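You operate a simulated robot arm through the tools that you are given. There is no shell and no other tool. Be economical: measure what you need, move in short steps, check, and stop when the job is done.

The job below is to be done with a simulated robot arm. You get a single attempt, and the scene is never put back.

JOB
Fetch the short orange rope and set it on the top shelf of the yellow rack. Then open the top drawer of the blue cabinet, put the green ring from the inside of the top drawer of the blue cabinet in the grey box, then shut the drawer. Then open the middle drawer of the blue cabinet. The order counts.
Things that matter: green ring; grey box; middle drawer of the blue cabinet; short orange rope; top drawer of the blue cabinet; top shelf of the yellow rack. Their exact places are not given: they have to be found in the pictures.

The check looks at the end state, three seconds after you hand in, the way a careful person would. Anything else that was tipped, shoved, dropped, spilled or broken makes it a failure.

ROBOT AND FRAMES
A 7-joint arm with a two-finger parallel gripper on a trunk, on a base that drives. Base frame: it is fixed to the floor where the robot stands at the start and does not move with it; the origin is under the middle of the robot, x ahead of it, y to its left, z up. Readings come in m, rad, newtons and seconds.
Its first joint turns from -2.897 to 2.897 rad. Places, roughly: green ring (7x7x2 cm) [0.8, 0.4, 0.6]; grey box [-0.5, 3, 0.75]; middle drawer of the blue cabinet [0.8, 0.4, 0.5]; short orange rope (23x2x2 cm) [0.8, -0.1, 0.9]; top drawer of the blue cabinet [0.8, 0.4, 0.7]; top shelf of the yellow rack [1.1, 1.9, 1.4]. Payload 3.43 kg.
The tool frame sits at the grasp point between the pads (the TCP): z along the fingers, y along the line on which they close. The tips reach 0.03 m beyond it. Largest opening 0.094 m; finger width 0.028, thickness 0.01; the body of the gripper, 0.05 by 0.096 m, starts 0.055 m behind the TCP.
Orientation is that of the tool frame in the base frame, as a unit quaternion [w, x, y, z]. With the fingers straight down and closing along the base's y, the tool's x points along the base's -x, its y along +y and its z along -z.

CONTROLS
- The arm moves only by the tool nudge_tool. Its argument "series" is one flat list of numbers, 7 for each row, row after row: the turn, a rotation vector about the base's x, y, z in units of 8 degrees (1.0 is 8 degrees), then the shift along the base's x, y, z in units of 20 mm (1.0 is 20 mm), then the closure in counts, from 0 (fully open) to 255 (shut). In form: [rx, ry, rz, tx, ty, tz, claw, rx, ry, rz, tx, ty, tz, claw, ...]. A call has 1 to 20 rows; each row shifts and turns the commanded pose from where the row before left it. A call with a number of a shift or a turn outside -1 to 1 is refused whole. Each row takes 0.2 s and may step no farther than 0.05 m and 0.15 rad from the row before; otherwise, or with a gripper value out of range, the whole call is refused. Where a pose cannot be reached the arm comes as near as it can. A force on the tool above 40 N (or 10 N above the force at the start of the call, whichever is more), or a blocked arm, ends the call early, and 0.2 s more pass. Each finger travels about 0.045 m/s and halts on what it meets, pressing with about 45 N; the grip force reading is that of the motor and also rises with nothing between the fingers. The clock runs only during rows and for 0.2 s after the last one: add rows that do not move to give the fingers time. It gives the time, the measured TCP pose, the force on the tool (base axes), the opening and the grip force at its end, in the units of the frame above (readings bear some noise), with the torque about the TCP (base axes, N m) and any sound that the robot's microphone picked up.
- Cameras (640 x 400 px; columns grow to the right, rows downward): "scene" is now at [0.5314, 0.217, 1.298]; the picture's right is [0.23, -0.97, 0.00], its down [-0.04, -0.01, -1.00] and it looks along [0.97, 0.23, -0.04] (base axes); focal length 214 px, centre (320, 200). "wrist" rides on the gripper at [0.076, 0.014, -0.103] in the tool frame; the picture's right is [-0.18, 0.98, 0.00], its down [-0.75, -0.14, -0.64] and it looks along [-0.63, -0.12, 0.77] (tool axes); focal length 243 px, centre (320, 200).
- get_image(camera): a new picture of that camera. The clock stands still meanwhile.
- slide_trunk(by): slides the trunk up (or, below 0, down) by that many m; the arm and the scene camera ride with it, the base frame stays. It gives what a move gives, with no picture.
- drive_base(legs): drives the robot by 1 to 6 legs, each [ahead, left, turn to the left] in m, m and rad, along the robot's own axes; the way and the turn of a leg run together, so that a leg with both is an arc; at most 1.5 m and 3.142 rad a leg. The arm and the cameras ride along, it lands a little off, and it stops where it bumps. It gives what a move gives.
- turn_head(pan, tilt): turns the head with the scene camera to pan (to the left, within 1.798 rad either way) and tilt (down, from -0.506 to 1.204), counted from straight ahead of the robot. It gives what a move gives.
- locate(camera, pixels): for up to 12 pixels [column, row] of the newest picture of that camera ("zoom" is the newest enlarged one), the place [x, y, z] in the base frame of the surface seen there, good to about 0.002 m. The clock stands still meanwhile.
- enlarge(camera, box): a new picture of the part [left, top, right, bottom] of that camera's present view, enlarged. The clock stands still meanwhile.
- finish_job(): hands the job in; it is judged then, once.

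Go step by step. Measure first, check grasps and placings, and put right what went wrong. The budget is 110 turns and 78 pictures, counting those below and the enlarged ones. Unless the task says otherwise, let go and move clear before handing in, and close with one line.

The tools are called after "Request:" by a JSON object that holds its "op" and its "data". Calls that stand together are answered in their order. nudge_tool: Moves the arm, as the interface text tells. Its arguments: {"type":"object","properties":{"series":{"type":"array"}},"required":["series"]} The other tools are called the same way: slide_trunk (by) slides the trunk up or down; drive_base (legs) drives the base; turn_head (pan, tilt) turns the head that bears the scene camera; get_image (camera) takes a picture; locate (camera, pixels) gives the place of the surface under pixels of a picture; enlarge (camera, box) takes an enlarged picture of a part of a camera's view; finish_job () hands the job in.

At the start:

```text
time: 0.0
ee_pos: [0.3227, 0.3744, 1.1122]
ee_rot: [-0.004, 0.0, 1.0, -0.002]
ft_force: [-0.2, -0.1, -0.3]
torque: [0.02, 0.03, 0.01]
grip_width: 0.0938
gripper_force: 0.1
trunk travel left (down, up): [-0.3, 0.31]
robot x, y, heading: [-0.0025, 0.0013, 0.003]
head pan, tilt: [1.649, 1.201]
```

scene: 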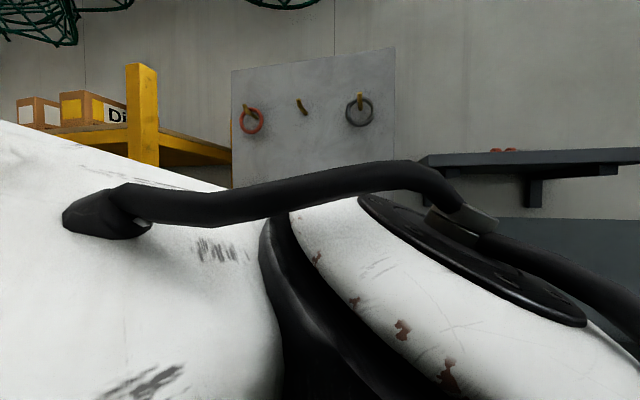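
wrist: 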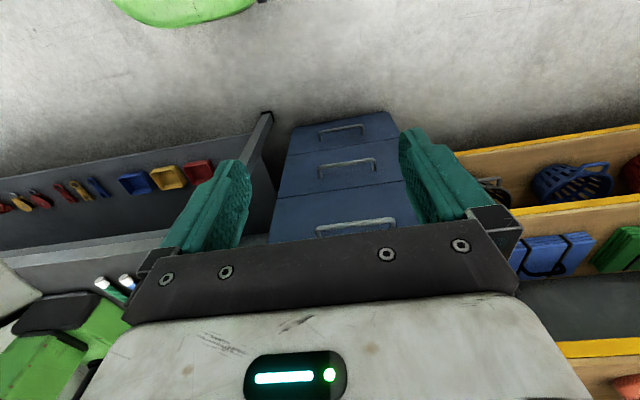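

The scene view is mostly blocked by the robot's own arm. I'll turn the head toward the work area first.

Request:
{"op": "turn_head", "data": {"pan": 0.0, "tilt": 0.6}}

Request:
{"op": "get_image", "data": {"camera": "scene"}}

```text
time: 1.7
ee_pos: [0.324, 0.3756, 1.1143]
ee_rot: [-0.007, 0.001, 1.0, -0.004]
ft_force: [-0.2, 0.0, -0.4]
torque: [0.02, 0.01, -0.04]
grip_width: 0.0941
gripper_force: 0.0
trunk travel left (down, up): [-0.3, 0.31]
robot x, y, heading: [0.0001, 0.0021, 0.0]
head pan, tilt: [0.0, 0.6]
```

```text
75 pictures are left
```

scene: 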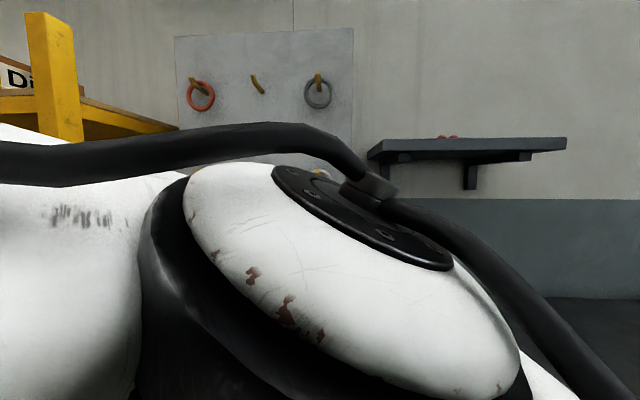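

The view shifted only slightly and the arm link still fills it. I'll test the head further.

Request:
{"op": "turn_head", "data": {"pan": -0.5, "tilt": 1.0}}

Request:
{"op": "get_image", "data": {"camera": "scene"}}

Request:
{"op": "locate", "data": {"camera": "scene", "pixels": [[320, 200], [100, 200], [540, 200], [320, 350], [320, 60], [600, 350]]}}

```text
time: 2.6
ee_pos: [0.3256, 0.3742, 1.1115]
ee_rot: [-0.007, 0.004, 1.0, -0.005]
ft_force: [0.1, -0.4, 0.2]
torque: [0.01, -0.02, 0.0]
grip_width: 0.0941
gripper_force: 0.2
trunk travel left (down, up): [-0.3, 0.31]
robot x, y, heading: [-0.004, -0.0022, -0.005]
head pan, tilt: [-0.499, 1.0]
```

```text
74 pictures are left
```

scene: 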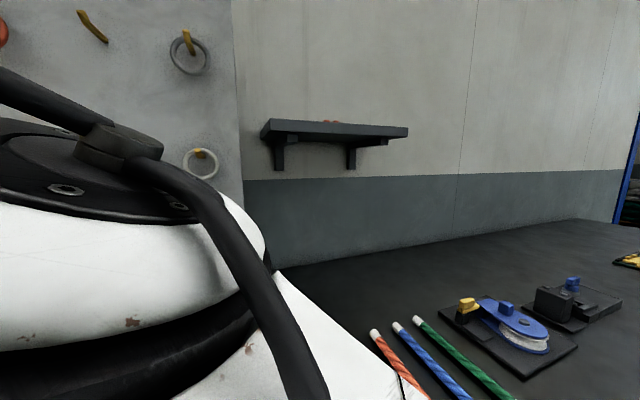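

```text
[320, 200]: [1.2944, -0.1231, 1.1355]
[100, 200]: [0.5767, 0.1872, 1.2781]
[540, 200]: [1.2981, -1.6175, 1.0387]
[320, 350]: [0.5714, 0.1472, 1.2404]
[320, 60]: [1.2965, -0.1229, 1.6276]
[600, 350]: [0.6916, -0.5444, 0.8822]
```

The ropes are at the bottom (orange tip at [375,335]), on a table at z≈0.88. I'll tilt further down and pan right.

Request:
{"op": "turn_head", "data": {"pan": -0.9, "tilt": 1.2}}

Request:
{"op": "get_image", "data": {"camera": "scene"}}

```text
time: 3.5
ee_pos: [0.3251, 0.3759, 1.1126]
ee_rot: [-0.007, 0.005, 1.0, -0.005]
ft_force: [-0.1, 0.5, -0.3]
torque: [-0.03, 0.02, 0.02]
grip_width: 0.0941
gripper_force: 0.1
trunk travel left (down, up): [-0.3, 0.31]
robot x, y, heading: [-0.001, -0.0004, 0.001]
head pan, tilt: [-0.901, 1.201]
```

```text
73 pictures are left
```

scene: 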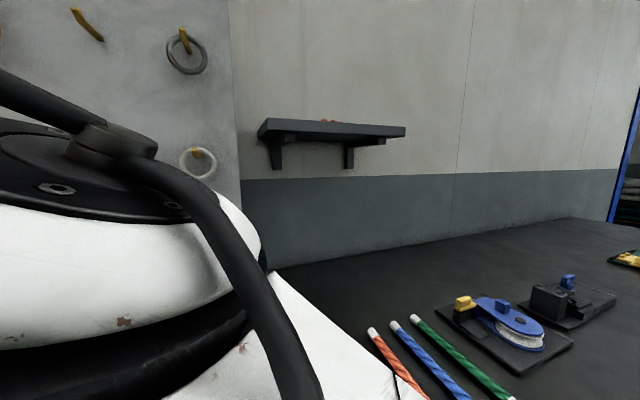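

The view barely changed between the two commands, so maybe the picture lags. I'll take another one with no motion.

Request:
{"op": "enlarge", "data": {"camera": "scene", "box": [0, 0, 640, 400]}}

```text
1.00 times, centred on (320, 200) of scene (not enlarged: the box is as wide or as high as the picture)
```

zoom: 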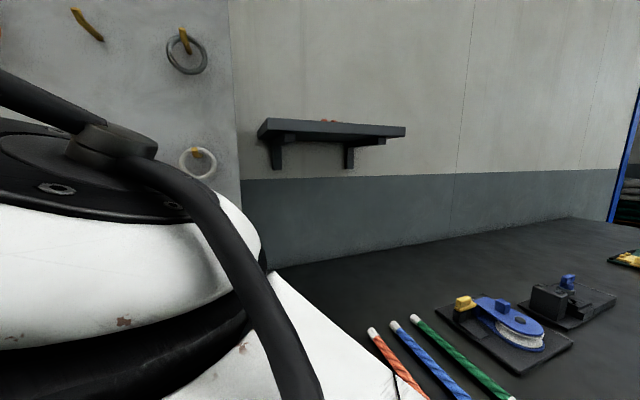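

No lag; the head seems to follow only partly. Testing the opposite direction.

Request:
{"op": "turn_head", "data": {"pan": 1.0, "tilt": 0.5}}

Request:
{"op": "get_image", "data": {"camera": "scene"}}

Request:
{"op": "locate", "data": {"camera": "scene", "pixels": [[320, 100], [100, 100], [540, 100], [320, 10]]}}

```text
time: 5.4
ee_pos: [0.3225, 0.3751, 1.1093]
ee_rot: [-0.011, 0.0, 1.0, -0.007]
ft_force: [-0.5, 1.1, 0.5]
torque: [0.01, -0.02, 0.03]
grip_width: 0.0938
gripper_force: 0.0
trunk travel left (down, up): [-0.3, 0.31]
robot x, y, heading: [-0.0002, 0.0, -0.003]
head pan, tilt: [1.0, 0.499]
```

```text
71 pictures are left
```

scene: 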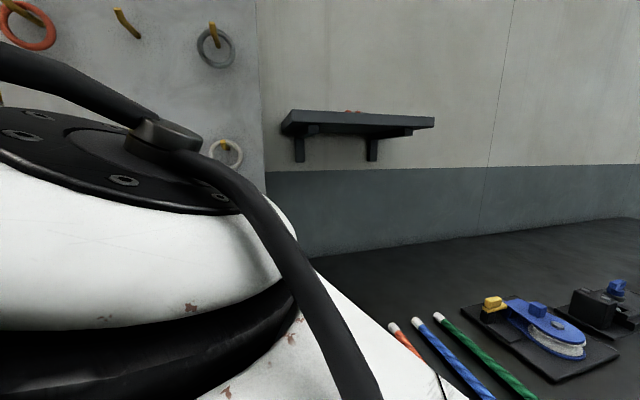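

```text
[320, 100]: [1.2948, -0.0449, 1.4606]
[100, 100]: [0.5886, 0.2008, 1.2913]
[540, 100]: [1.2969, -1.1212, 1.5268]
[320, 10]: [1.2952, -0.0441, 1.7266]
```

The head's real view isn't matching its readings, probably because it's jammed against the arm. I'll repeat the command, shift the arm a bit, and see what the view does.

Request:
{"op": "turn_head", "data": {"pan": 1.5, "tilt": 0.0}}

Request:
{"op": "get_image", "data": {"camera": "scene"}}

Request:
{"op": "get_image", "data": {"camera": "wrist"}}

```text
time: 6.3
ee_pos: [0.3222, 0.3752, 1.1143]
ee_rot: [-0.003, 0.001, 1.0, -0.002]
ft_force: [-0.2, -0.2, -0.1]
torque: [0.0, -0.02, -0.01]
grip_width: 0.0941
gripper_force: 0.0
trunk travel left (down, up): [-0.3, 0.31]
robot x, y, heading: [-0.0018, -0.0012, 0.008]
head pan, tilt: [1.499, 0.0]
```

```text
70 pictures are left
```

scene: 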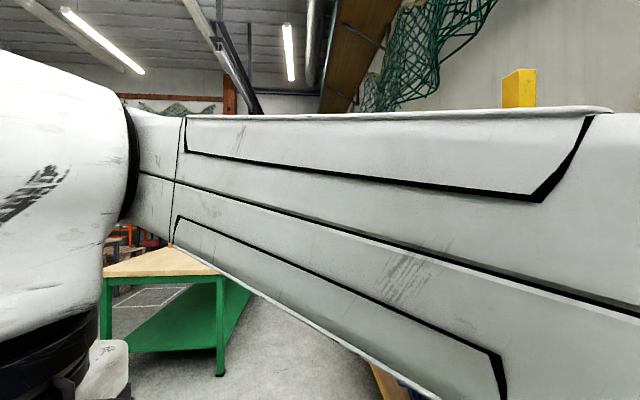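

```text
69 pictures are left
```

wrist: 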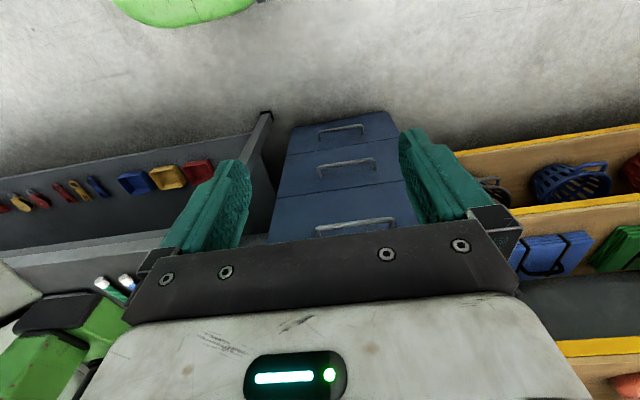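

The view has changed to the left side. Checking whether it's a lag: panning to look at the cabinet and ropes now.

Request:
{"op": "turn_head", "data": {"pan": -0.3, "tilt": 0.9}}

Request:
{"op": "get_image", "data": {"camera": "scene"}}

Request:
{"op": "locate", "data": {"camera": "scene", "pixels": [[320, 100], [100, 100], [540, 100], [320, 300]]}}

Request:
{"op": "locate", "data": {"camera": "wrist", "pixels": [[320, 130], [347, 162], [360, 225], [300, 130], [395, 115], [340, 350]]}}

```text
time: 8.1
ee_pos: [0.3254, 0.3761, 1.1107]
ee_rot: [-0.007, 0.004, 1.0, -0.005]
ft_force: [0.3, -0.9, -0.9]
torque: [-0.03, 0.01, 0.01]
grip_width: 0.0938
gripper_force: 0.0
trunk travel left (down, up): [-0.3, 0.31]
robot x, y, heading: [-0.0017, 0.0009, -0.001]
head pan, tilt: [-0.3, 0.901]
```

```text
68 pictures are left
```

scene: 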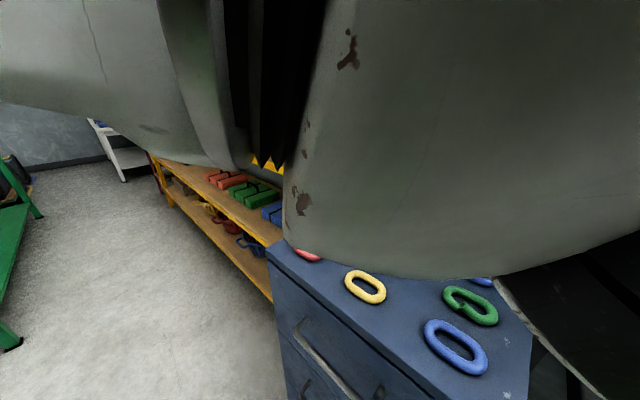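

```text
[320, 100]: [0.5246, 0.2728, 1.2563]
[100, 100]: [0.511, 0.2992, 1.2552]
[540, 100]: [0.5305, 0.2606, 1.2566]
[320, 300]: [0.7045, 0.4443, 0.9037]
```

```text
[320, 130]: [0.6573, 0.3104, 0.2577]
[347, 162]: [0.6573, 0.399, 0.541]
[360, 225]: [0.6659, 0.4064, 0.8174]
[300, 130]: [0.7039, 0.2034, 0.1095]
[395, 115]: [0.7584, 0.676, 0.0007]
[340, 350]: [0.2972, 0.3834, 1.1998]
```

The head view is crowded by the arm link at [0.52,0.27,1.26]. The wrist view gives the top drawer handle at (0.666,0.406,0.817). I'll move the arm toward the rope side, which should also free the camera.

Request:
{"op": "nudge_tool", "data": {"series": [0, 0, 0, 0.3, -1, 0, 0, 0, 0, 0, 0.3, -1, 0, 0, 0, 0, 0, 0.3, -1, 0, 0, 0, 0, 0, 0.3, -1, 0, 0, 0, 0, 0, 0.3, -1, 0, 0, 0, 0, 0, 0.3, -1, 0, 0, 0, 0, 0, 0.3, -1, 0, 0, 0, 0, 0, 0.3, -1, 0, 0, 0, 0, 0, 0.3, -1, 0, 0, 0, 0, 0, 0.3, -1, 0, 0, 0, 0, 0, 0.3, -1, 0, 0, 0, 0, 0, 0.3, -1, 0, 0, 0, 0, 0, 0.3, -1, 0, 0, 0, 0, 0, 0.3, -1, 0, 0, 0, 0, 0, 0.3, -1, 0, 0, 0, 0, 0, 0.3, -1, 0, 0, 0, 0, 0, 0.3, -1, 0, 0, 0, 0, 0, 0.3, -1, 0, 0, 0, 0, 0, 0.3, -1, 0, 0, 0, 0, 0, 0.3, -1, 0, 0]}}

Request:
{"op": "get_image", "data": {"camera": "scene"}}

Request:
{"op": "get_image", "data": {"camera": "wrist"}}

```text
time: 8.9
ee_pos: [0.3611, 0.3612, 1.1305]
ee_rot: [-0.053, 0.082, 0.995, -0.006]
ft_force: [-0.2, 0.3, -0.6]
torque: [-0.01, -0.02, -0.02]
grip_width: 0.094
gripper_force: 0.1
trunk travel left (down, up): [-0.3, 0.31]
robot x, y, heading: [0.0019, -0.0024, 0.005]
head pan, tilt: [-0.3, 0.901]
stopped in row 4: the arm was blocked; the commanded pose is now the measured one
```

```text
67 pictures are left
```

scene: 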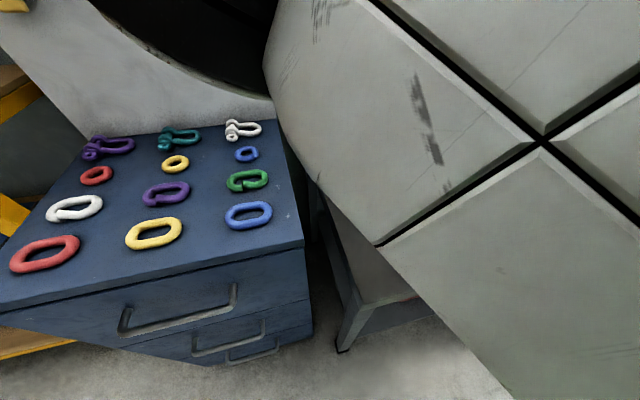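

```text
66 pictures are left
```

wrist: 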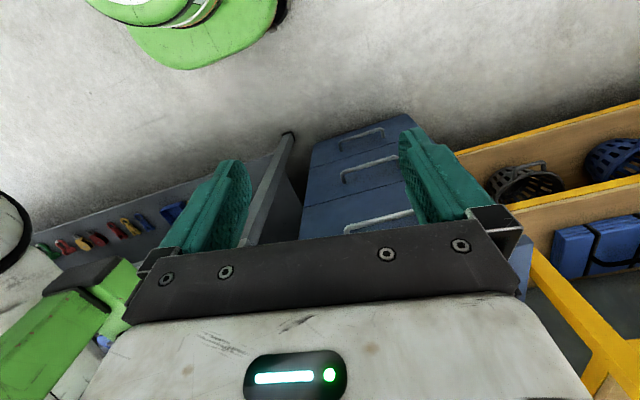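

The arm got blocked after 4 rows and turned slightly. Let me locate the link surface near the camera to understand what it's touching.

Request:
{"op": "locate", "data": {"camera": "scene", "pixels": [[290, 60], [400, 200], [540, 140], [600, 350], [200, 40], [50, 80], [600, 20], [180, 305], [20, 270], [300, 240]]}}

Request:
{"op": "locate", "data": {"camera": "wrist", "pixels": [[15, 220], [60, 330], [10, 300]]}}

```text
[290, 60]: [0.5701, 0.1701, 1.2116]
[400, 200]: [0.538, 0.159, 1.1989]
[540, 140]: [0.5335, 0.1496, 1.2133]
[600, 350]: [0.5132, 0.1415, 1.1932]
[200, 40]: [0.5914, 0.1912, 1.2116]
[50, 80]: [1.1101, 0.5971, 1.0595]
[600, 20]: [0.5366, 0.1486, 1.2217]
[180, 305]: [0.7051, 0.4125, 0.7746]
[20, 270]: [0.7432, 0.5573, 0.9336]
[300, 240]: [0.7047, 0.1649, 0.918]
```

```text
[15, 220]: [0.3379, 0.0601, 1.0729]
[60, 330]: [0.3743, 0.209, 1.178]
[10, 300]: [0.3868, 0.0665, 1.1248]
```

The link next to the camera is the arm's elbow at about (0.54,0.15,1.2). I'll turn the head up and away, and lift the tool left a few cm to see if things come loose.

Request:
{"op": "nudge_tool", "data": {"series": [0, 0, 0, 0, 1, 0.5, 0, 0, 0, 0, 0, 1, 0.5, 0, 0, 0, 0, 0, 1, 0.5, 0, 0, 0, 0, 0, 1, 0.5, 0, 0, 0, 0, 0, 1, 0.5, 0]}}

Request:
{"op": "get_image", "data": {"camera": "scene"}}

Request:
{"op": "locate", "data": {"camera": "scene", "pixels": [[320, 200], [100, 100], [540, 140], [600, 350], [200, 40], [50, 80], [320, 350], [20, 350]]}}

```text
time: 10.0
ee_pos: [0.438, 0.4346, 1.1619]
ee_rot: [-0.066, 0.167, 0.984, -0.008]
ft_force: [0.2, -0.1, 0.6]
torque: [0.01, 0.02, -0.01]
grip_width: 0.0939
gripper_force: 0.0
trunk travel left (down, up): [-0.3, 0.31]
robot x, y, heading: [-0.0003, -0.0004, -0.003]
head pan, tilt: [-0.3, 0.901]
stopped in row 5: the arm was blocked; the commanded pose is now the measured one
```

```text
65 pictures are left
```

scene: 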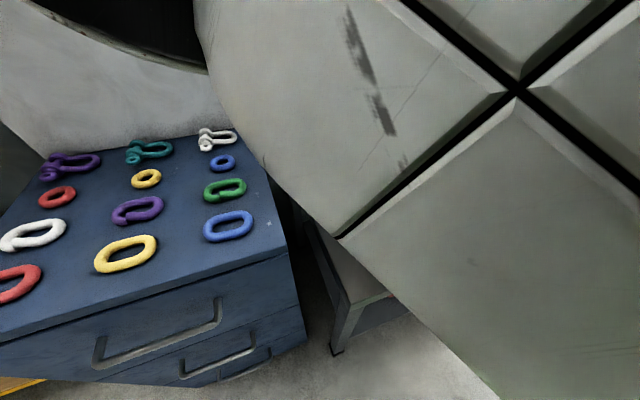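

```text
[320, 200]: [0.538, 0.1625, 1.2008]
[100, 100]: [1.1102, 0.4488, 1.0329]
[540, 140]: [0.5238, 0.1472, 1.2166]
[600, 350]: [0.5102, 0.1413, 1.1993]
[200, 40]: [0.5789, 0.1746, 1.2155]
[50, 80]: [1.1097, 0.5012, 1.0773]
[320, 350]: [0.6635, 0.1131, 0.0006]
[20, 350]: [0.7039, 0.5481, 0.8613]
```

The elbow stays at (0.538,0.16,1.2) and looks jammed against the head. I'll put the head at pan 1.5, tilt 0 and see where the camera is.

Request:
{"op": "turn_head", "data": {"pan": 1.5, "tilt": -0.3}}

Request:
{"op": "get_image", "data": {"camera": "scene"}}

Request:
{"op": "locate", "data": {"camera": "scene", "pixels": [[320, 200], [100, 100], [540, 140], [600, 350], [200, 40], [50, 80], [320, 350], [20, 350]]}}

Request:
{"op": "get_image", "data": {"camera": "wrist"}}

```text
time: 11.8
ee_pos: [0.4375, 0.4337, 1.1642]
ee_rot: [-0.064, 0.165, 0.984, -0.007]
ft_force: [-0.8, 0.4, 0.1]
torque: [-0.02, -0.01, 0.0]
grip_width: 0.094
gripper_force: 0.0
trunk travel left (down, up): [-0.3, 0.31]
robot x, y, heading: [-0.0031, -0.0004, -0.002]
head pan, tilt: [1.499, -0.3]
```

```text
64 pictures are left
```

scene: 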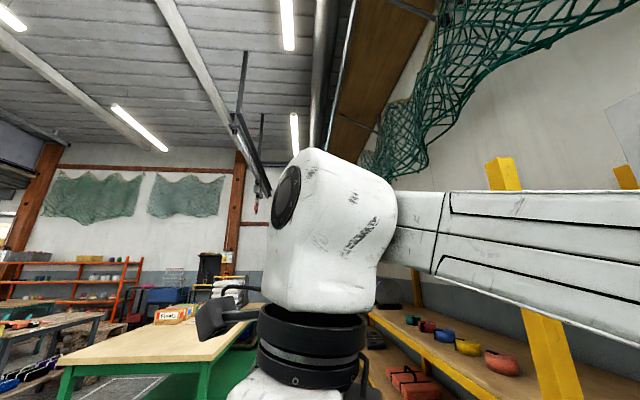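

```text
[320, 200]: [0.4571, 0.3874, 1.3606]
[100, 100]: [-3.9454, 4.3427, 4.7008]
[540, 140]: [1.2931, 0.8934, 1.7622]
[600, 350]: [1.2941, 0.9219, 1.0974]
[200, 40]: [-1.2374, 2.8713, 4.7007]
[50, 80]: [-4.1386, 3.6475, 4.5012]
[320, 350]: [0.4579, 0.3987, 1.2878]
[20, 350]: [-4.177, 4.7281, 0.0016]
```

```text
63 pictures are left
```

wrist: 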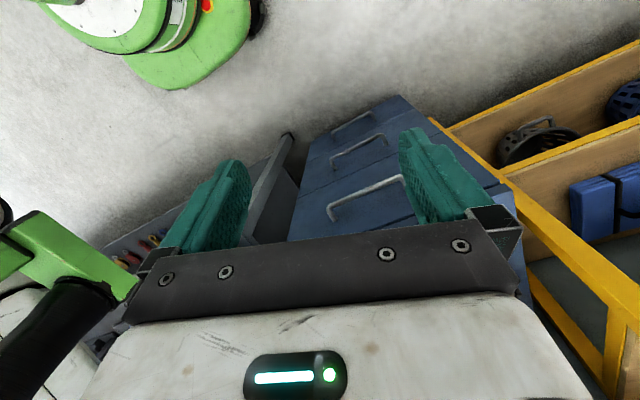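

Now the head follows: it shows the wrist link at (0.457,0.39,1.33) and the forearm running right toward the elbow. The green boom in the wrist view appears to carry the head. I'll look at a few more directions to understand how the arm and boom cross.

Request:
{"op": "turn_head", "data": {"pan": 0.8, "tilt": -0.3}}

Request:
{"op": "get_image", "data": {"camera": "scene"}}

Request:
{"op": "locate", "data": {"camera": "scene", "pixels": [[320, 200], [100, 200], [540, 200], [600, 350], [200, 340], [50, 380], [320, 390], [450, 300]]}}

Request:
{"op": "locate", "data": {"camera": "wrist", "pixels": [[10, 230], [60, 260], [100, 280], [60, 330], [10, 310], [20, 360], [5, 390], [110, 345]]}}

```text
time: 12.9
ee_pos: [0.4387, 0.4333, 1.1631]
ee_rot: [-0.064, 0.166, 0.984, -0.006]
ft_force: [0.3, -0.8, 0.1]
torque: [0.0, -0.03, 0.01]
grip_width: 0.0941
gripper_force: 0.1
trunk travel left (down, up): [-0.3, 0.31]
robot x, y, heading: [-0.0027, -0.0, -0.002]
head pan, tilt: [0.799, -0.3]
```

```text
62 pictures are left
```

scene: 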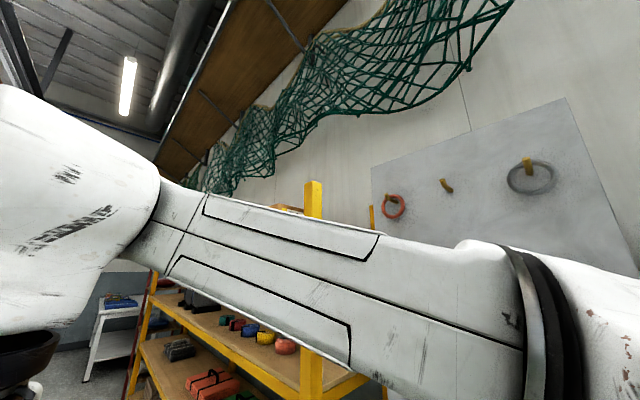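

```text
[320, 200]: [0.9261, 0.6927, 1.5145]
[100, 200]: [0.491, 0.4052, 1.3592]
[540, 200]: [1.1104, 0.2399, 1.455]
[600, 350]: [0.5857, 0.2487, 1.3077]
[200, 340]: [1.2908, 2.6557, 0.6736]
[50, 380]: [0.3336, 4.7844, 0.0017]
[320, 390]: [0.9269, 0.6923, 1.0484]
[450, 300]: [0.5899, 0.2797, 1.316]
```

```text
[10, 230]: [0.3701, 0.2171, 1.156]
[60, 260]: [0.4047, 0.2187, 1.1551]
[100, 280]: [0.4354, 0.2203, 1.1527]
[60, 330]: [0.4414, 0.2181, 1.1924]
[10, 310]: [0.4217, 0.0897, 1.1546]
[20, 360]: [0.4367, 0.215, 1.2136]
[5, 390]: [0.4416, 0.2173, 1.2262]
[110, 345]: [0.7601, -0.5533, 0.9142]
```

The head sits on a green boom at y≈0.22 (neck at x≈0.44, z 1.15–1.23), and the arm wraps in front of it: elbow (0.59,0.24,1.31), wrist at (0.48,0.40). I'll extend the tool forward first, then swing right around the mast.

Request:
{"op": "nudge_tool", "data": {"series": [0, 0, 0, 1, 0, 0.3, 0, 0, 0, 0, 1, 0, 0.3, 0, 0, 0, 0, 1, 0, 0.3, 0, 0, 0, 0, 1, 0, 0.3, 0, 0, 0, 0, 1, 0, 0.3, 0, 0, 0, 0, 1, 0, 0.3, 0, 0, 0, 0, 1, 0, 0, 0, 0, 0, 0, 1, 0, 0, 0]}}

Request:
{"op": "get_image", "data": {"camera": "scene"}}

Request:
{"op": "locate", "data": {"camera": "scene", "pixels": [[320, 200], [100, 200], [540, 200], [600, 350], [200, 340], [50, 380], [320, 390], [450, 300]]}}

```text
time: 14.7
ee_pos: [0.5966, 0.4349, 1.2004]
ee_rot: [-0.064, 0.165, 0.984, -0.007]
ft_force: [0.1, 0.2, 0.0]
torque: [0.02, 0.0, -0.03]
grip_width: 0.0938
gripper_force: 0.1
trunk travel left (down, up): [-0.3, 0.31]
robot x, y, heading: [0.0024, 0.0009, 0.006]
head pan, tilt: [0.799, -0.3]
```

```text
61 pictures are left
```

scene: 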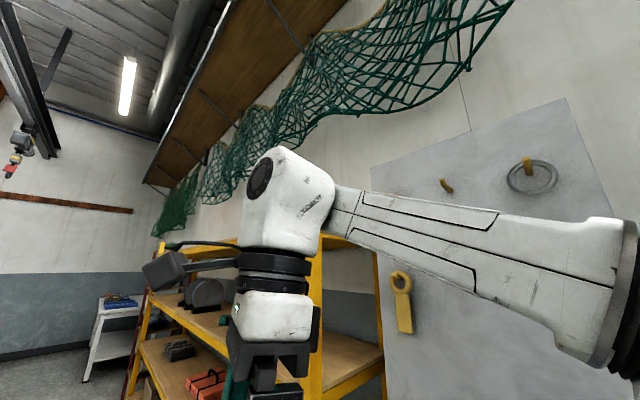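

```text
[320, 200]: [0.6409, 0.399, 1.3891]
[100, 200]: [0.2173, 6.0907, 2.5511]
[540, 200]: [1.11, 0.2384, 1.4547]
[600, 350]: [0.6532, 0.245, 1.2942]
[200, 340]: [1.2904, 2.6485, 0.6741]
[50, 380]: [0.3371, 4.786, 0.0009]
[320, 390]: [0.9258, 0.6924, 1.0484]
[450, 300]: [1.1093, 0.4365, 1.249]
```

It moves freely now. I'll swing right while squaring up the tool orientation (yaw +19°, pitch −7°).

Request:
{"op": "nudge_tool", "data": {"series": [0, -0.25, 0.6, 0.2, -1, 0, 0, 0, -0.25, 0.6, 0.2, -1, 0, 0, 0, -0.25, 0.6, 0.2, -1, 0, 0, 0, -0.2, 0.6, 0, -1, 0, 0, 0, 0, 0, 0, -1, 0, 0, 0, 0, 0, 0, -1, 0, 0, 0, 0, 0, 0, -1, 0, 0, 0, 0, 0, 0, -1, 0, 0, 0, 0, 0, 0, -1, 0, 0, 0, 0, 0, 0, -1, 0, 0, 0, 0, 0, 0, -1, 0, 0, 0, 0, 0, 0, -1, 0, 0, 0, 0, 0, 0, -1, 0, 0, 0, 0, 0, 0, -1, 0, 0, 0, 0, 0, 0, -1, 0, 0, 0, 0, 0, 0, -1, 0, 0, 0, 0, 0, 0, -1, 0, 0, 0, 0, 0, 0, -1, 0, 0, 0, 0, 0, 0, -1, 0, 0, 0, 0, 0, 0, -1, 0, 0]}}

Request:
{"op": "turn_head", "data": {"pan": 0.0, "tilt": 0.6}}

Request:
{"op": "get_image", "data": {"camera": "scene"}}

Request:
{"op": "get_image", "data": {"camera": "wrist"}}

```text
time: 17.0
ee_pos: [0.6133, 0.2261, 1.2003]
ee_rot: [0.004, 0.01, 1.0, 0.0]
ft_force: [1.4, 5.5, 1.2]
torque: [-0.6, 0.34, -0.55]
grip_width: 0.0939
gripper_force: 0.0
trunk travel left (down, up): [-0.3, 0.31]
robot x, y, heading: [-0.0016, 0.0004, -0.002]
head pan, tilt: [0.799, -0.3]
stopped in row 11: the force on the tool passed its limit at 64 N (the readings are from after the stop); the commanded pose is now the measured one
```

```text
time: 18.2
ee_pos: [0.6233, 0.224, 1.194]
ee_rot: [0.006, 0.029, 1.0, -0.004]
ft_force: [145.1, -16.2, -45.8]
torque: [1.11, 11.5, -0.64]
grip_width: 0.0942
gripper_force: 0.1
trunk travel left (down, up): [-0.3, 0.31]
robot x, y, heading: [0.0008, 0.0023, -0.001]
head pan, tilt: [0.0, 0.6]
```

```text
60 pictures are left
```

scene: 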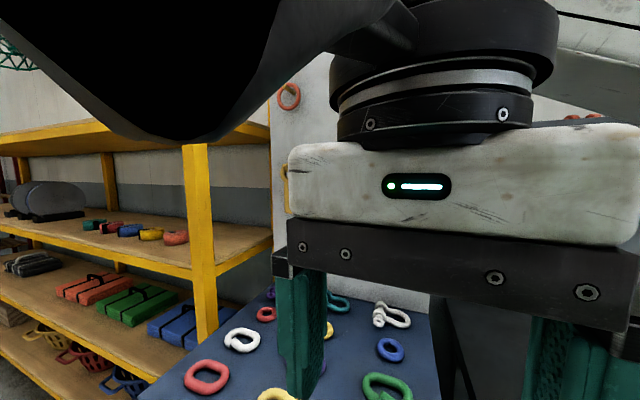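

```text
59 pictures are left
```

wrist: 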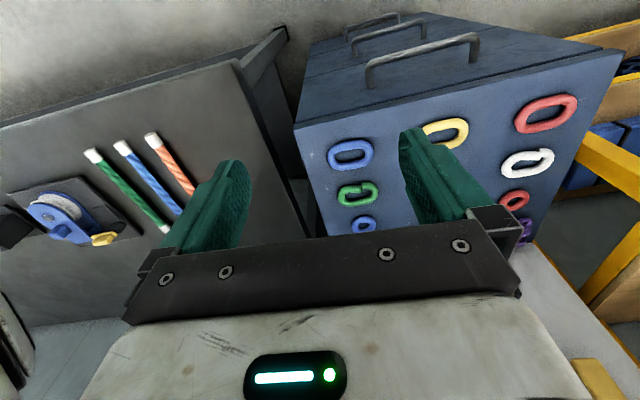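

The gripper touched the head (it now presses along x with 145 N). I'll back forward (+x) to clear it, then continue right.

Request:
{"op": "nudge_tool", "data": {"series": [0, 0, 0, 1, 0, 0, 0, 0, 0, 0, 1, 0, 0, 0, 0, 0, 0, 1, 0, 0, 0, 0, 0, 0, 1, 0, 0, 0, 0, 0, 0, 1, 0, 0, 0]}}

Request:
{"op": "nudge_tool", "data": {"series": [0, 0, 0, 0, -1, 0, 0, 0, 0, 0, 0, -1, 0, 0, 0, 0, 0, 0, -1, 0, 0, 0, 0, 0, 0, -1, 0, 0, 0, 0, 0, 0, -1, 0, 0, 0, 0, 0, 0, -1, 0, 0, 0, 0, 0, 0, -1, 0, 0, 0, 0, 0, 0, -1, 0, 0, 0, 0, 0, 0, -1, 0, 0, 0, 0, 0, 0, -1, 0, 0]}}

Request:
{"op": "get_image", "data": {"camera": "scene"}}

Request:
{"op": "get_image", "data": {"camera": "wrist"}}

```text
time: 19.4
ee_pos: [0.7135, 0.2268, 1.2004]
ee_rot: [0.004, 0.01, 1.0, -0.002]
ft_force: [0.4, -0.1, 0.0]
torque: [-0.01, 0.02, -0.01]
grip_width: 0.0941
gripper_force: 0.1
trunk travel left (down, up): [-0.3, 0.31]
robot x, y, heading: [0.0033, -0.0008, -0.003]
head pan, tilt: [0.0, 0.6]
```

```text
time: 21.6
ee_pos: [0.7111, 0.0262, 1.1985]
ee_rot: [0.004, 0.01, 1.0, -0.002]
ft_force: [0.6, 0.8, 0.0]
torque: [-0.01, -0.02, 0.03]
grip_width: 0.0936
gripper_force: 0.0
trunk travel left (down, up): [-0.3, 0.31]
robot x, y, heading: [-0.0022, -0.0008, -0.001]
head pan, tilt: [0.0, 0.6]
```

```text
58 pictures are left
```

scene: 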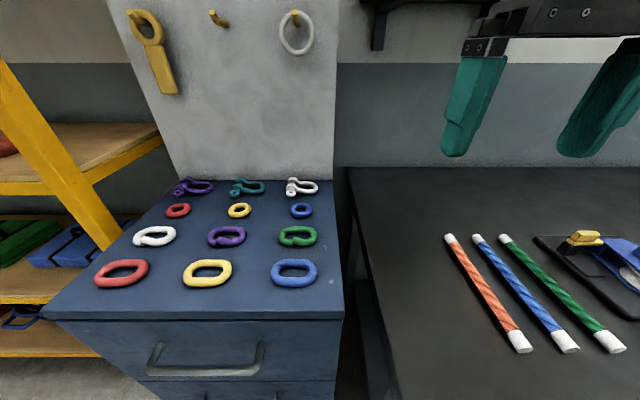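

```text
57 pictures are left
```

wrist: 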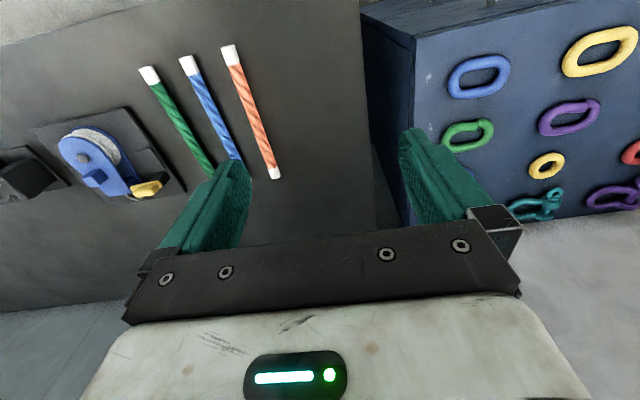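

Now both cameras are clear. The orange rope runs from [449,238] to [520,341]. Is it the shortest, and where? Measuring.

Request:
{"op": "locate", "data": {"camera": "scene", "pixels": [[449, 238], [519, 341], [483, 288], [477, 238], [566, 343], [508, 285], [205, 355], [170, 355], [248, 355], [400, 300], [340, 315], [45, 315]]}}

Request:
{"op": "locate", "data": {"camera": "wrist", "pixels": [[230, 55], [274, 173], [252, 114], [225, 125], [415, 150]]}}

Request:
{"op": "turn_head", "data": {"pan": 0.9, "tilt": 0.1}}

Request:
{"op": "get_image", "data": {"camera": "scene"}}

```text
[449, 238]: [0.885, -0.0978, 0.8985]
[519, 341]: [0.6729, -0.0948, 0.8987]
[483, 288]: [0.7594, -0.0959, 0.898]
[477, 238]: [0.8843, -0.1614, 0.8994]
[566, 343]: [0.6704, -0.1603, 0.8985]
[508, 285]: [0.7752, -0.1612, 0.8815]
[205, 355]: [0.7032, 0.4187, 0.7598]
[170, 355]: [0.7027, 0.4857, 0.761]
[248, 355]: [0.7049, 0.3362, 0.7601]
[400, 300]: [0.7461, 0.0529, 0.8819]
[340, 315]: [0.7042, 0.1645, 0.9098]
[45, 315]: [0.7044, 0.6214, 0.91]
```

```text
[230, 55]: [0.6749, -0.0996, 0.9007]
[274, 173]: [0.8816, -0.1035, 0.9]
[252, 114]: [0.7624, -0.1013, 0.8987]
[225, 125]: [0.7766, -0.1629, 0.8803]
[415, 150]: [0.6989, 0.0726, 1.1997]
```

```text
time: 22.8
ee_pos: [0.7117, 0.0252, 1.198]
ee_rot: [0.003, 0.009, 1.0, -0.002]
ft_force: [-1.2, -1.0, 0.3]
torque: [0.0, 0.02, -0.01]
grip_width: 0.094
gripper_force: 0.0
trunk travel left (down, up): [-0.3, 0.31]
robot x, y, heading: [-0.0011, -0.0004, -0.001]
head pan, tilt: [0.901, 0.099]
```

```text
56 pictures are left
```

scene: 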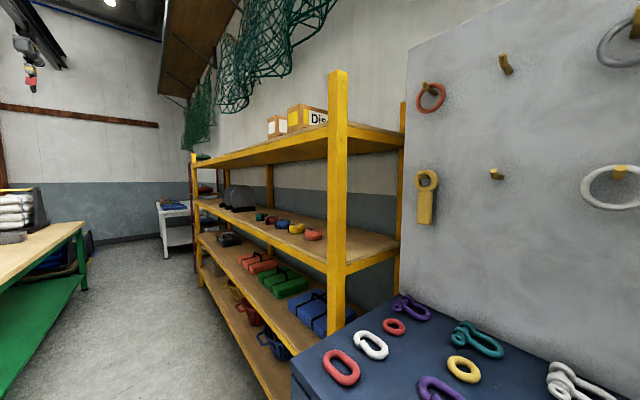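

The orange rope is centred at (0.777,−0.098), on the table at z≈0.881. I'll go over it with the fingers half closed to clear the blue rope, stopping at z≈0.96.

Request:
{"op": "nudge_tool", "data": {"series": [0, 0, 0, 0.47, -0.89, -1, 125, 0, 0, 0, 0.47, -0.89, -1, 125, 0, 0, 0, 0.47, -0.89, -1, 125, 0, 0, 0, 0.47, -0.89, -1, 125, 0, 0, 0, 0.47, -0.89, -1, 125, 0, 0, 0, 0.47, -0.89, -1, 125, 0, 0, 0, 0.47, -0.89, -1, 125, 0, 0, 0, 0, 0, -1, 125, 0, 0, 0, 0, 0, -1, 125, 0, 0, 0, 0, 0, -1, 125, 0, 0, 0, 0, 0, -1, 125, 0, 0, 0, 0, 0, -1, 125]}}

Request:
{"op": "get_image", "data": {"camera": "wrist"}}

Request:
{"op": "locate", "data": {"camera": "scene", "pixels": [[350, 130], [260, 150], [310, 130], [370, 128], [285, 133], [337, 75], [400, 130], [240, 152], [200, 165], [195, 160]]}}

```text
time: 25.4
ee_pos: [0.7776, -0.0994, 0.9591]
ee_rot: [0.004, 0.01, 1.0, -0.001]
ft_force: [0.8, -0.3, -0.2]
torque: [-0.03, 0.0, 0.03]
grip_width: 0.048
gripper_force: 0.0
trunk travel left (down, up): [-0.3, 0.31]
robot x, y, heading: [-0.0001, -0.0005, -0.005]
head pan, tilt: [0.901, 0.099]
```

```text
55 pictures are left
```

wrist: 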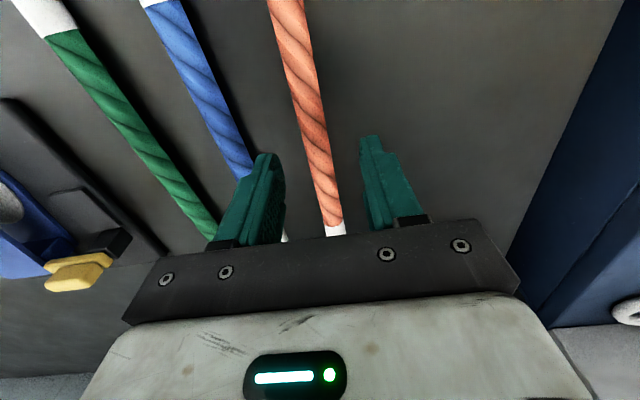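

```text
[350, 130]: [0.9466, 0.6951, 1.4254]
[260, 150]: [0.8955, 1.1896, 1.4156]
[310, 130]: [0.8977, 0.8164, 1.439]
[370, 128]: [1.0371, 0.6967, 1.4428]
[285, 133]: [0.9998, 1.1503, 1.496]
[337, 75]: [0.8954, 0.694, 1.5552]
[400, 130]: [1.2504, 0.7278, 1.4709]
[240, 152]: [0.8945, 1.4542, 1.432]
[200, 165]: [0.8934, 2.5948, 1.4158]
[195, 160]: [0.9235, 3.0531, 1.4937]
```

Fingers straddle the orange rope. Lowering 44 mm and closing.

Request:
{"op": "nudge_tool", "data": {"series": [0, 0, 0, 0, 0, -1, 125, 0, 0, 0, 0, 0, -1, 125, 0, 0, 0, 0, 0, -0.2, 125, 0, 0, 0, 0, 0, 0, 255, 0, 0, 0, 0, 0, 0, 255, 0, 0, 0, 0, 0, 0, 255, 0, 0, 0, 0, 0, 0, 255]}}

```text
time: 27.0
ee_pos: [0.7776, -0.0989, 0.9153]
ee_rot: [0.004, 0.01, 1.0, -0.002]
ft_force: [0.4, -0.6, -0.4]
torque: [0.02, 0.01, -0.01]
grip_width: 0.0173
gripper_force: 45.4
trunk travel left (down, up): [-0.3, 0.31]
robot x, y, heading: [0.0035, -0.0001, 0.001]
head pan, tilt: [0.901, 0.099]
```

Gripped (17 mm). Lifting straight up and checking.

Request:
{"op": "nudge_tool", "data": {"series": [0, 0, 0, 0, 0, 1, 255, 0, 0, 0, 0, 0, 1, 255, 0, 0, 0, 0, 0, 1, 255, 0, 0, 0, 0, 0, 1, 255, 0, 0, 0, 0, 0, 1, 255, 0, 0, 0, 0, 0, 1, 255, 0, 0, 0, 0, 0, 1, 255, 0, 0, 0, 0, 0, 1, 255, 0, 0, 0, 0, 0, 1, 255, 0, 0, 0, 0, 0, 1, 255, 0, 0, 0, 0, 0, 1, 255, 0, 0, 0, 0, 0, 1, 255]}}

Request:
{"op": "get_image", "data": {"camera": "wrist"}}

Request:
{"op": "turn_head", "data": {"pan": 1.5, "tilt": 0.5}}

Request:
{"op": "get_image", "data": {"camera": "scene"}}

```text
time: 29.6
ee_pos: [0.7787, -0.098, 1.1561]
ee_rot: [0.003, 0.01, 1.0, -0.002]
ft_force: [0.0, 0.2, -0.5]
torque: [0.02, 0.03, -0.02]
grip_width: 0.0
gripper_force: 33.1
trunk travel left (down, up): [-0.3, 0.31]
robot x, y, heading: [-0.0021, 0.0016, -0.002]
head pan, tilt: [0.901, 0.099]
```

```text
54 pictures are left
```

wrist: 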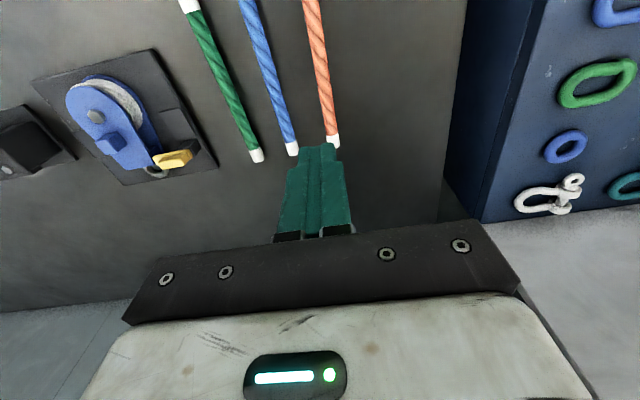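

```text
time: 30.6
ee_pos: [0.7782, -0.0986, 1.1559]
ee_rot: [0.004, 0.01, 1.0, -0.002]
ft_force: [-0.9, -0.6, -0.4]
torque: [0.0, -0.04, -0.01]
grip_width: 0.0001
gripper_force: 32.8
trunk travel left (down, up): [-0.3, 0.31]
robot x, y, heading: [0.0042, 0.0044, 0.003]
head pan, tilt: [1.499, 0.499]
```

```text
53 pictures are left
```

scene: 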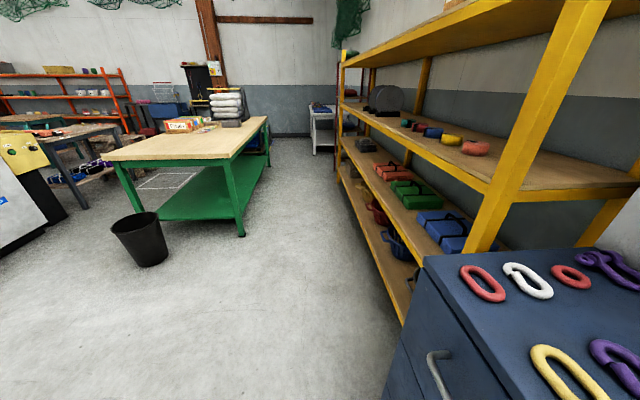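

The rope slipped out (width 0) and is still on the table near its place. The tips were only just past its middle, so I'll re-measure it and grip lower.

Request:
{"op": "locate", "data": {"camera": "wrist", "pixels": [[310, 10], [331, 138], [322, 70], [350, 60], [290, 80], [270, 60]]}}

Request:
{"op": "nudge_tool", "data": {"series": [0, 0, 0, 0, 0, -1, 125, 0, 0, 0, 0, 0, -1, 125, 0, 0, 0, 0, 0, -1, 125, 0, 0, 0, 0, 0, -1, 125, 0, 0, 0, 0, 0, -1, 125, 0, 0, 0, 0, 0, -1, 125, 0, 0, 0, 0, 0, -1, 125, 0, 0, 0, 0, 0, -1, 125, 0, 0, 0, 0, 0, -1, 125]}}

Request:
{"op": "get_image", "data": {"camera": "wrist"}}

```text
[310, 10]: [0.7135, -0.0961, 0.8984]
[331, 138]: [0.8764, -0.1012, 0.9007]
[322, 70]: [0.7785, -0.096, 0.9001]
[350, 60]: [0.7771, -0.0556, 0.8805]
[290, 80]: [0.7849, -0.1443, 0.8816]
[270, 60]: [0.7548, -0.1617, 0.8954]
```

```text
time: 32.6
ee_pos: [0.7775, -0.1, 0.9766]
ee_rot: [0.003, 0.01, 1.0, -0.002]
ft_force: [0.0, 0.4, 0.6]
torque: [-0.01, -0.01, -0.03]
grip_width: 0.0475
gripper_force: 0.1
trunk travel left (down, up): [-0.3, 0.31]
robot x, y, heading: [-0.0027, 0.0025, -0.001]
head pan, tilt: [1.499, 0.499]
```

```text
52 pictures are left
```

wrist: 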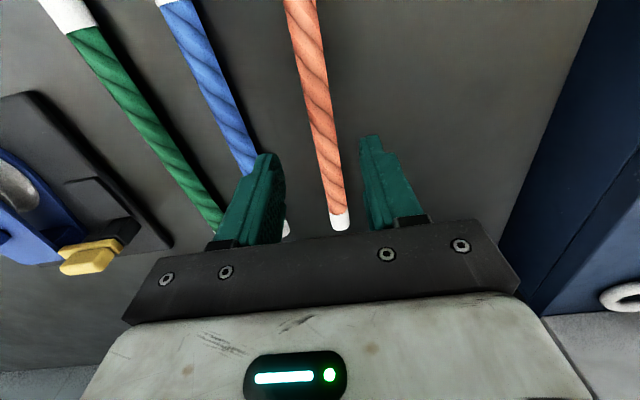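

Going down to TCP 0.911 this time, closing, then lifting slowly with a check.

Request:
{"op": "nudge_tool", "data": {"series": [0, 0, 0, 0, 0, -1, 125, 0, 0, 0, 0, 0, -1, 125, 0, 0, 0, 0, 0, -1, 125, 0, 0, 0, 0, 0, -0.3, 125, 0, 0, 0, 0, 0, 0, 200, 0, 0, 0, 0, 0, 0, 255, 0, 0, 0, 0, 0, 0, 255, 0, 0, 0, 0, 0, 0, 255, 0, 0, 0, 0, 0, 0, 255]}}

Request:
{"op": "nudge_tool", "data": {"series": [0, 0, 0, 0, 0, 0.25, 255, 0, 0, 0, 0, 0, 0.25, 255, 0, 0, 0, 0, 0, 0.25, 255, 0, 0, 0, 0, 0, 0.25, 255, 0, 0, 0, 0, 0, 0.25, 255, 0, 0, 0, 0, 0, 0.25, 255]}}

```text
time: 34.6
ee_pos: [0.7776, -0.0969, 0.9096]
ee_rot: [0.005, 0.009, 1.0, -0.001]
ft_force: [3.3, 11.5, 18.4]
torque: [0.49, 0.15, -0.2]
grip_width: 0.0175
gripper_force: 44.6
trunk travel left (down, up): [-0.3, 0.31]
robot x, y, heading: [-0.0028, -0.0013, -0.0]
head pan, tilt: [1.499, 0.499]
```

```text
time: 36.0
ee_pos: [0.7776, -0.0992, 0.9396]
ee_rot: [0.004, 0.01, 1.0, -0.003]
ft_force: [-0.2, 0.9, -1.0]
torque: [0.02, -0.02, 0.03]
grip_width: 0.0172
gripper_force: 45.6
trunk travel left (down, up): [-0.3, 0.31]
robot x, y, heading: [0.0003, -0.0003, 0.001]
head pan, tilt: [1.499, 0.499]
```

Still holding 17 mm after a 30 mm lift. I'll continue up at a moderate pace.

Request:
{"op": "nudge_tool", "data": {"series": [0, 0, 0, 0, 0, 0.5, 255, 0, 0, 0, 0, 0, 0.5, 255, 0, 0, 0, 0, 0, 0.5, 255, 0, 0, 0, 0, 0, 0.5, 255, 0, 0, 0, 0, 0, 0.5, 255, 0, 0, 0, 0, 0, 0.5, 255, 0, 0, 0, 0, 0, 0.5, 255, 0, 0, 0, 0, 0, 0.5, 255, 0, 0, 0, 0, 0, 0.5, 255, 0, 0, 0, 0, 0, 0.5, 255, 0, 0, 0, 0, 0, 0.5, 255, 0, 0, 0, 0, 0, 0.5, 255, 0, 0, 0, 0, 0, 0.5, 255, 0, 0, 0, 0, 0, 0.5, 255, 0, 0, 0, 0, 0, 0.5, 255, 0, 0, 0, 0, 0, 0.5, 255]}}

Request:
{"op": "get_image", "data": {"camera": "wrist"}}

```text
time: 39.4
ee_pos: [0.7779, -0.0975, 1.0993]
ee_rot: [0.002, 0.01, 1.0, -0.002]
ft_force: [0.0, -0.2, 0.2]
torque: [0.01, 0.0, -0.05]
grip_width: 0.0175
gripper_force: 45.3
trunk travel left (down, up): [-0.3, 0.31]
robot x, y, heading: [-0.0019, 0.0032, 0.002]
head pan, tilt: [1.499, 0.499]
```

```text
51 pictures are left
```

wrist: 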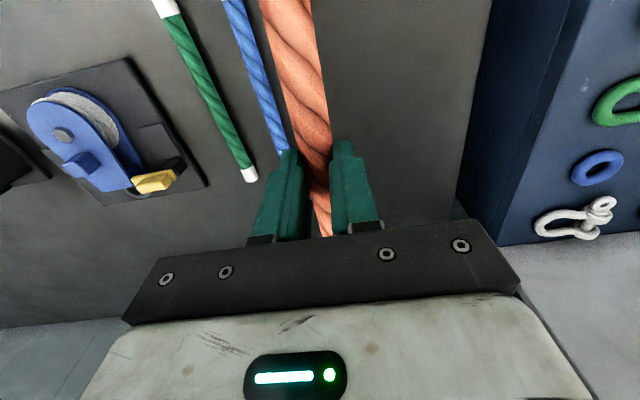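

Rope is held firmly. I'll raise the trunk to full height and check obstacles to the left (table and bin) from the last scene picture.

Request:
{"op": "locate", "data": {"camera": "scene", "pixels": [[150, 260], [241, 235], [215, 155], [110, 160], [260, 120], [405, 320], [228, 110], [475, 240], [600, 30], [365, 185]]}}

Request:
{"op": "slide_trunk", "data": {"by": 0.3}}

Request:
{"op": "turn_head", "data": {"pan": 1.1, "tilt": 0.3}}

Request:
{"op": "get_image", "data": {"camera": "scene"}}

```text
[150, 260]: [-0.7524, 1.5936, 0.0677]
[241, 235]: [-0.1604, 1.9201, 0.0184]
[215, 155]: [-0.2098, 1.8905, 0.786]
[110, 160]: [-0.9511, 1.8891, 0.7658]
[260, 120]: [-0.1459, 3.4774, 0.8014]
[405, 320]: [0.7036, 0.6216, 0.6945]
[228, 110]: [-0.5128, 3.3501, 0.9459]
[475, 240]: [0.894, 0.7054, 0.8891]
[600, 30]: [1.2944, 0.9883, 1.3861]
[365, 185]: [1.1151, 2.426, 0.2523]
```

```text
time: 42.4
ee_pos: [0.7792, -0.098, 1.3988]
ee_rot: [0.003, 0.009, 1.0, -0.001]
ft_force: [0.8, 1.3, -1.1]
torque: [0.0, 0.01, -0.02]
grip_width: 0.0172
gripper_force: 45.3
trunk travel left (down, up): [-0.6, 0.01]
robot x, y, heading: [-0.0, -0.0002, 0.004]
head pan, tilt: [1.499, 0.499]
```

```text
time: 43.3
ee_pos: [0.7776, -0.0976, 1.401]
ee_rot: [0.003, 0.01, 1.0, -0.002]
ft_force: [-0.2, 0.2, -0.8]
torque: [0.0, -0.01, 0.01]
grip_width: 0.0172
gripper_force: 44.7
trunk travel left (down, up): [-0.6, 0.01]
robot x, y, heading: [-0.0017, 0.0015, 0.003]
head pan, tilt: [1.1, 0.3]
```

```text
50 pictures are left
```

scene: 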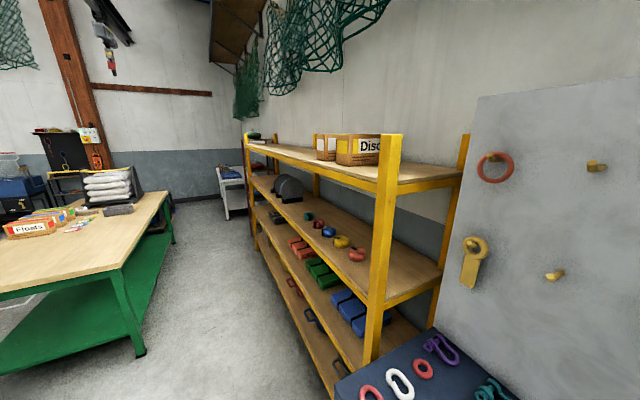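

Now the top shelf surface is visible. Measuring its height and the free spot.

Request:
{"op": "locate", "data": {"camera": "scene", "pixels": [[420, 172], [390, 165], [340, 164], [350, 150], [325, 148], [300, 152], [280, 147], [118, 210], [120, 185], [62, 230], [392, 150], [462, 150]]}}

Request:
{"op": "enlarge", "data": {"camera": "scene", "box": [230, 110, 480, 266]}}

```text
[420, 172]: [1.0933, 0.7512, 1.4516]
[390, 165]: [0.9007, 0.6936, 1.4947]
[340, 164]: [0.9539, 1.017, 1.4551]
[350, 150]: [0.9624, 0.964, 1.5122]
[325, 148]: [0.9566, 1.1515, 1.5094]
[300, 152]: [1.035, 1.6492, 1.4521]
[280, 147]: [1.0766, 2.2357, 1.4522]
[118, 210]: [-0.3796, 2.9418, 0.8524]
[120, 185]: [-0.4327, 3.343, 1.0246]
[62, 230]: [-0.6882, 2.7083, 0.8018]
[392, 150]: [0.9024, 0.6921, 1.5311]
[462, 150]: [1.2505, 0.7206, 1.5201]
```

```text
2.56 times, centred on (355, 188) of scene
```

zoom: 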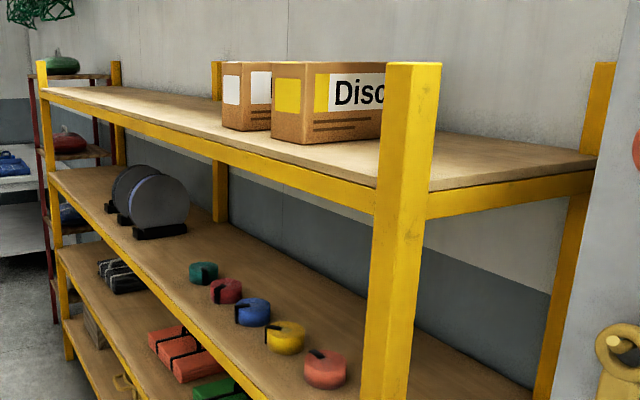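

Shelf top is z=1.452, with boxes at y≈0.96–1.3, so y≈1.55 is free. The table corner is at (−0.15,1.89), so I'll keep between it and the rack. Raising the tool to z≈1.56, then backing 0.12, left 1.65.

Request:
{"op": "nudge_tool", "data": {"series": [0, 0, 0, 0, 0, 0.8, 255, 0, 0, 0, 0, 0, 0.8, 255, 0, 0, 0, 0, 0, 0.8, 255, 0, 0, 0, 0, 0, 0.8, 255, 0, 0, 0, 0, 0, 0.8, 255, 0, 0, 0, 0, 0, 0.8, 255, 0, 0, 0, 0, 0, 0.8, 255, 0, 0, 0, 0, 0, 0.8, 255, 0, 0, 0, 0, 0, 0.8, 255, 0, 0, 0, 0, 0, 0.8, 255]}}

Request:
{"op": "drive_base", "data": {"legs": [[-0.12, 0, 0], [0, 0.85, 0], [0, 0.8, 0]]}}

Request:
{"op": "turn_head", "data": {"pan": 0.0, "tilt": 0.4}}

Request:
{"op": "get_image", "data": {"camera": "scene"}}

```text
time: 45.5
ee_pos: [0.7785, -0.0988, 1.5588]
ee_rot: [0.003, 0.01, 1.0, -0.001]
ft_force: [-0.2, 1.1, -1.3]
torque: [-0.01, 0.01, 0.0]
grip_width: 0.0176
gripper_force: 44.5
trunk travel left (down, up): [-0.6, 0.01]
robot x, y, heading: [0.0019, 0.0013, 0.001]
head pan, tilt: [1.1, 0.3]
```

```text
time: 54.7
ee_pos: [0.6465, 1.5454, 1.56]
ee_rot: [0.003, -0.001, 1.0, -0.001]
ft_force: [0.6, 0.2, -1.3]
torque: [-0.03, -0.03, 0.01]
grip_width: 0.0173
gripper_force: 45.0
trunk travel left (down, up): [-0.6, 0.01]
robot x, y, heading: [-0.1325, 1.6288, 0.017]
head pan, tilt: [1.1, 0.3]
stopped in leg 3: the robot was blocked; the commanded pose is now the measured one
```

```text
time: 56.0
ee_pos: [0.6455, 1.5464, 1.5596]
ee_rot: [0.004, -0.001, 1.0, -0.002]
ft_force: [0.4, 0.8, -0.5]
torque: [-0.01, 0.0, 0.04]
grip_width: 0.0176
gripper_force: 45.6
trunk travel left (down, up): [-0.6, 0.01]
robot x, y, heading: [-0.1367, 1.6336, 0.019]
head pan, tilt: [0.0, 0.4]
```

```text
48 pictures are left
```

scene: 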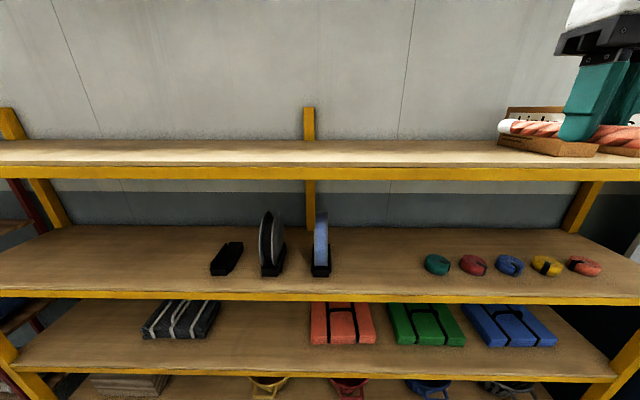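

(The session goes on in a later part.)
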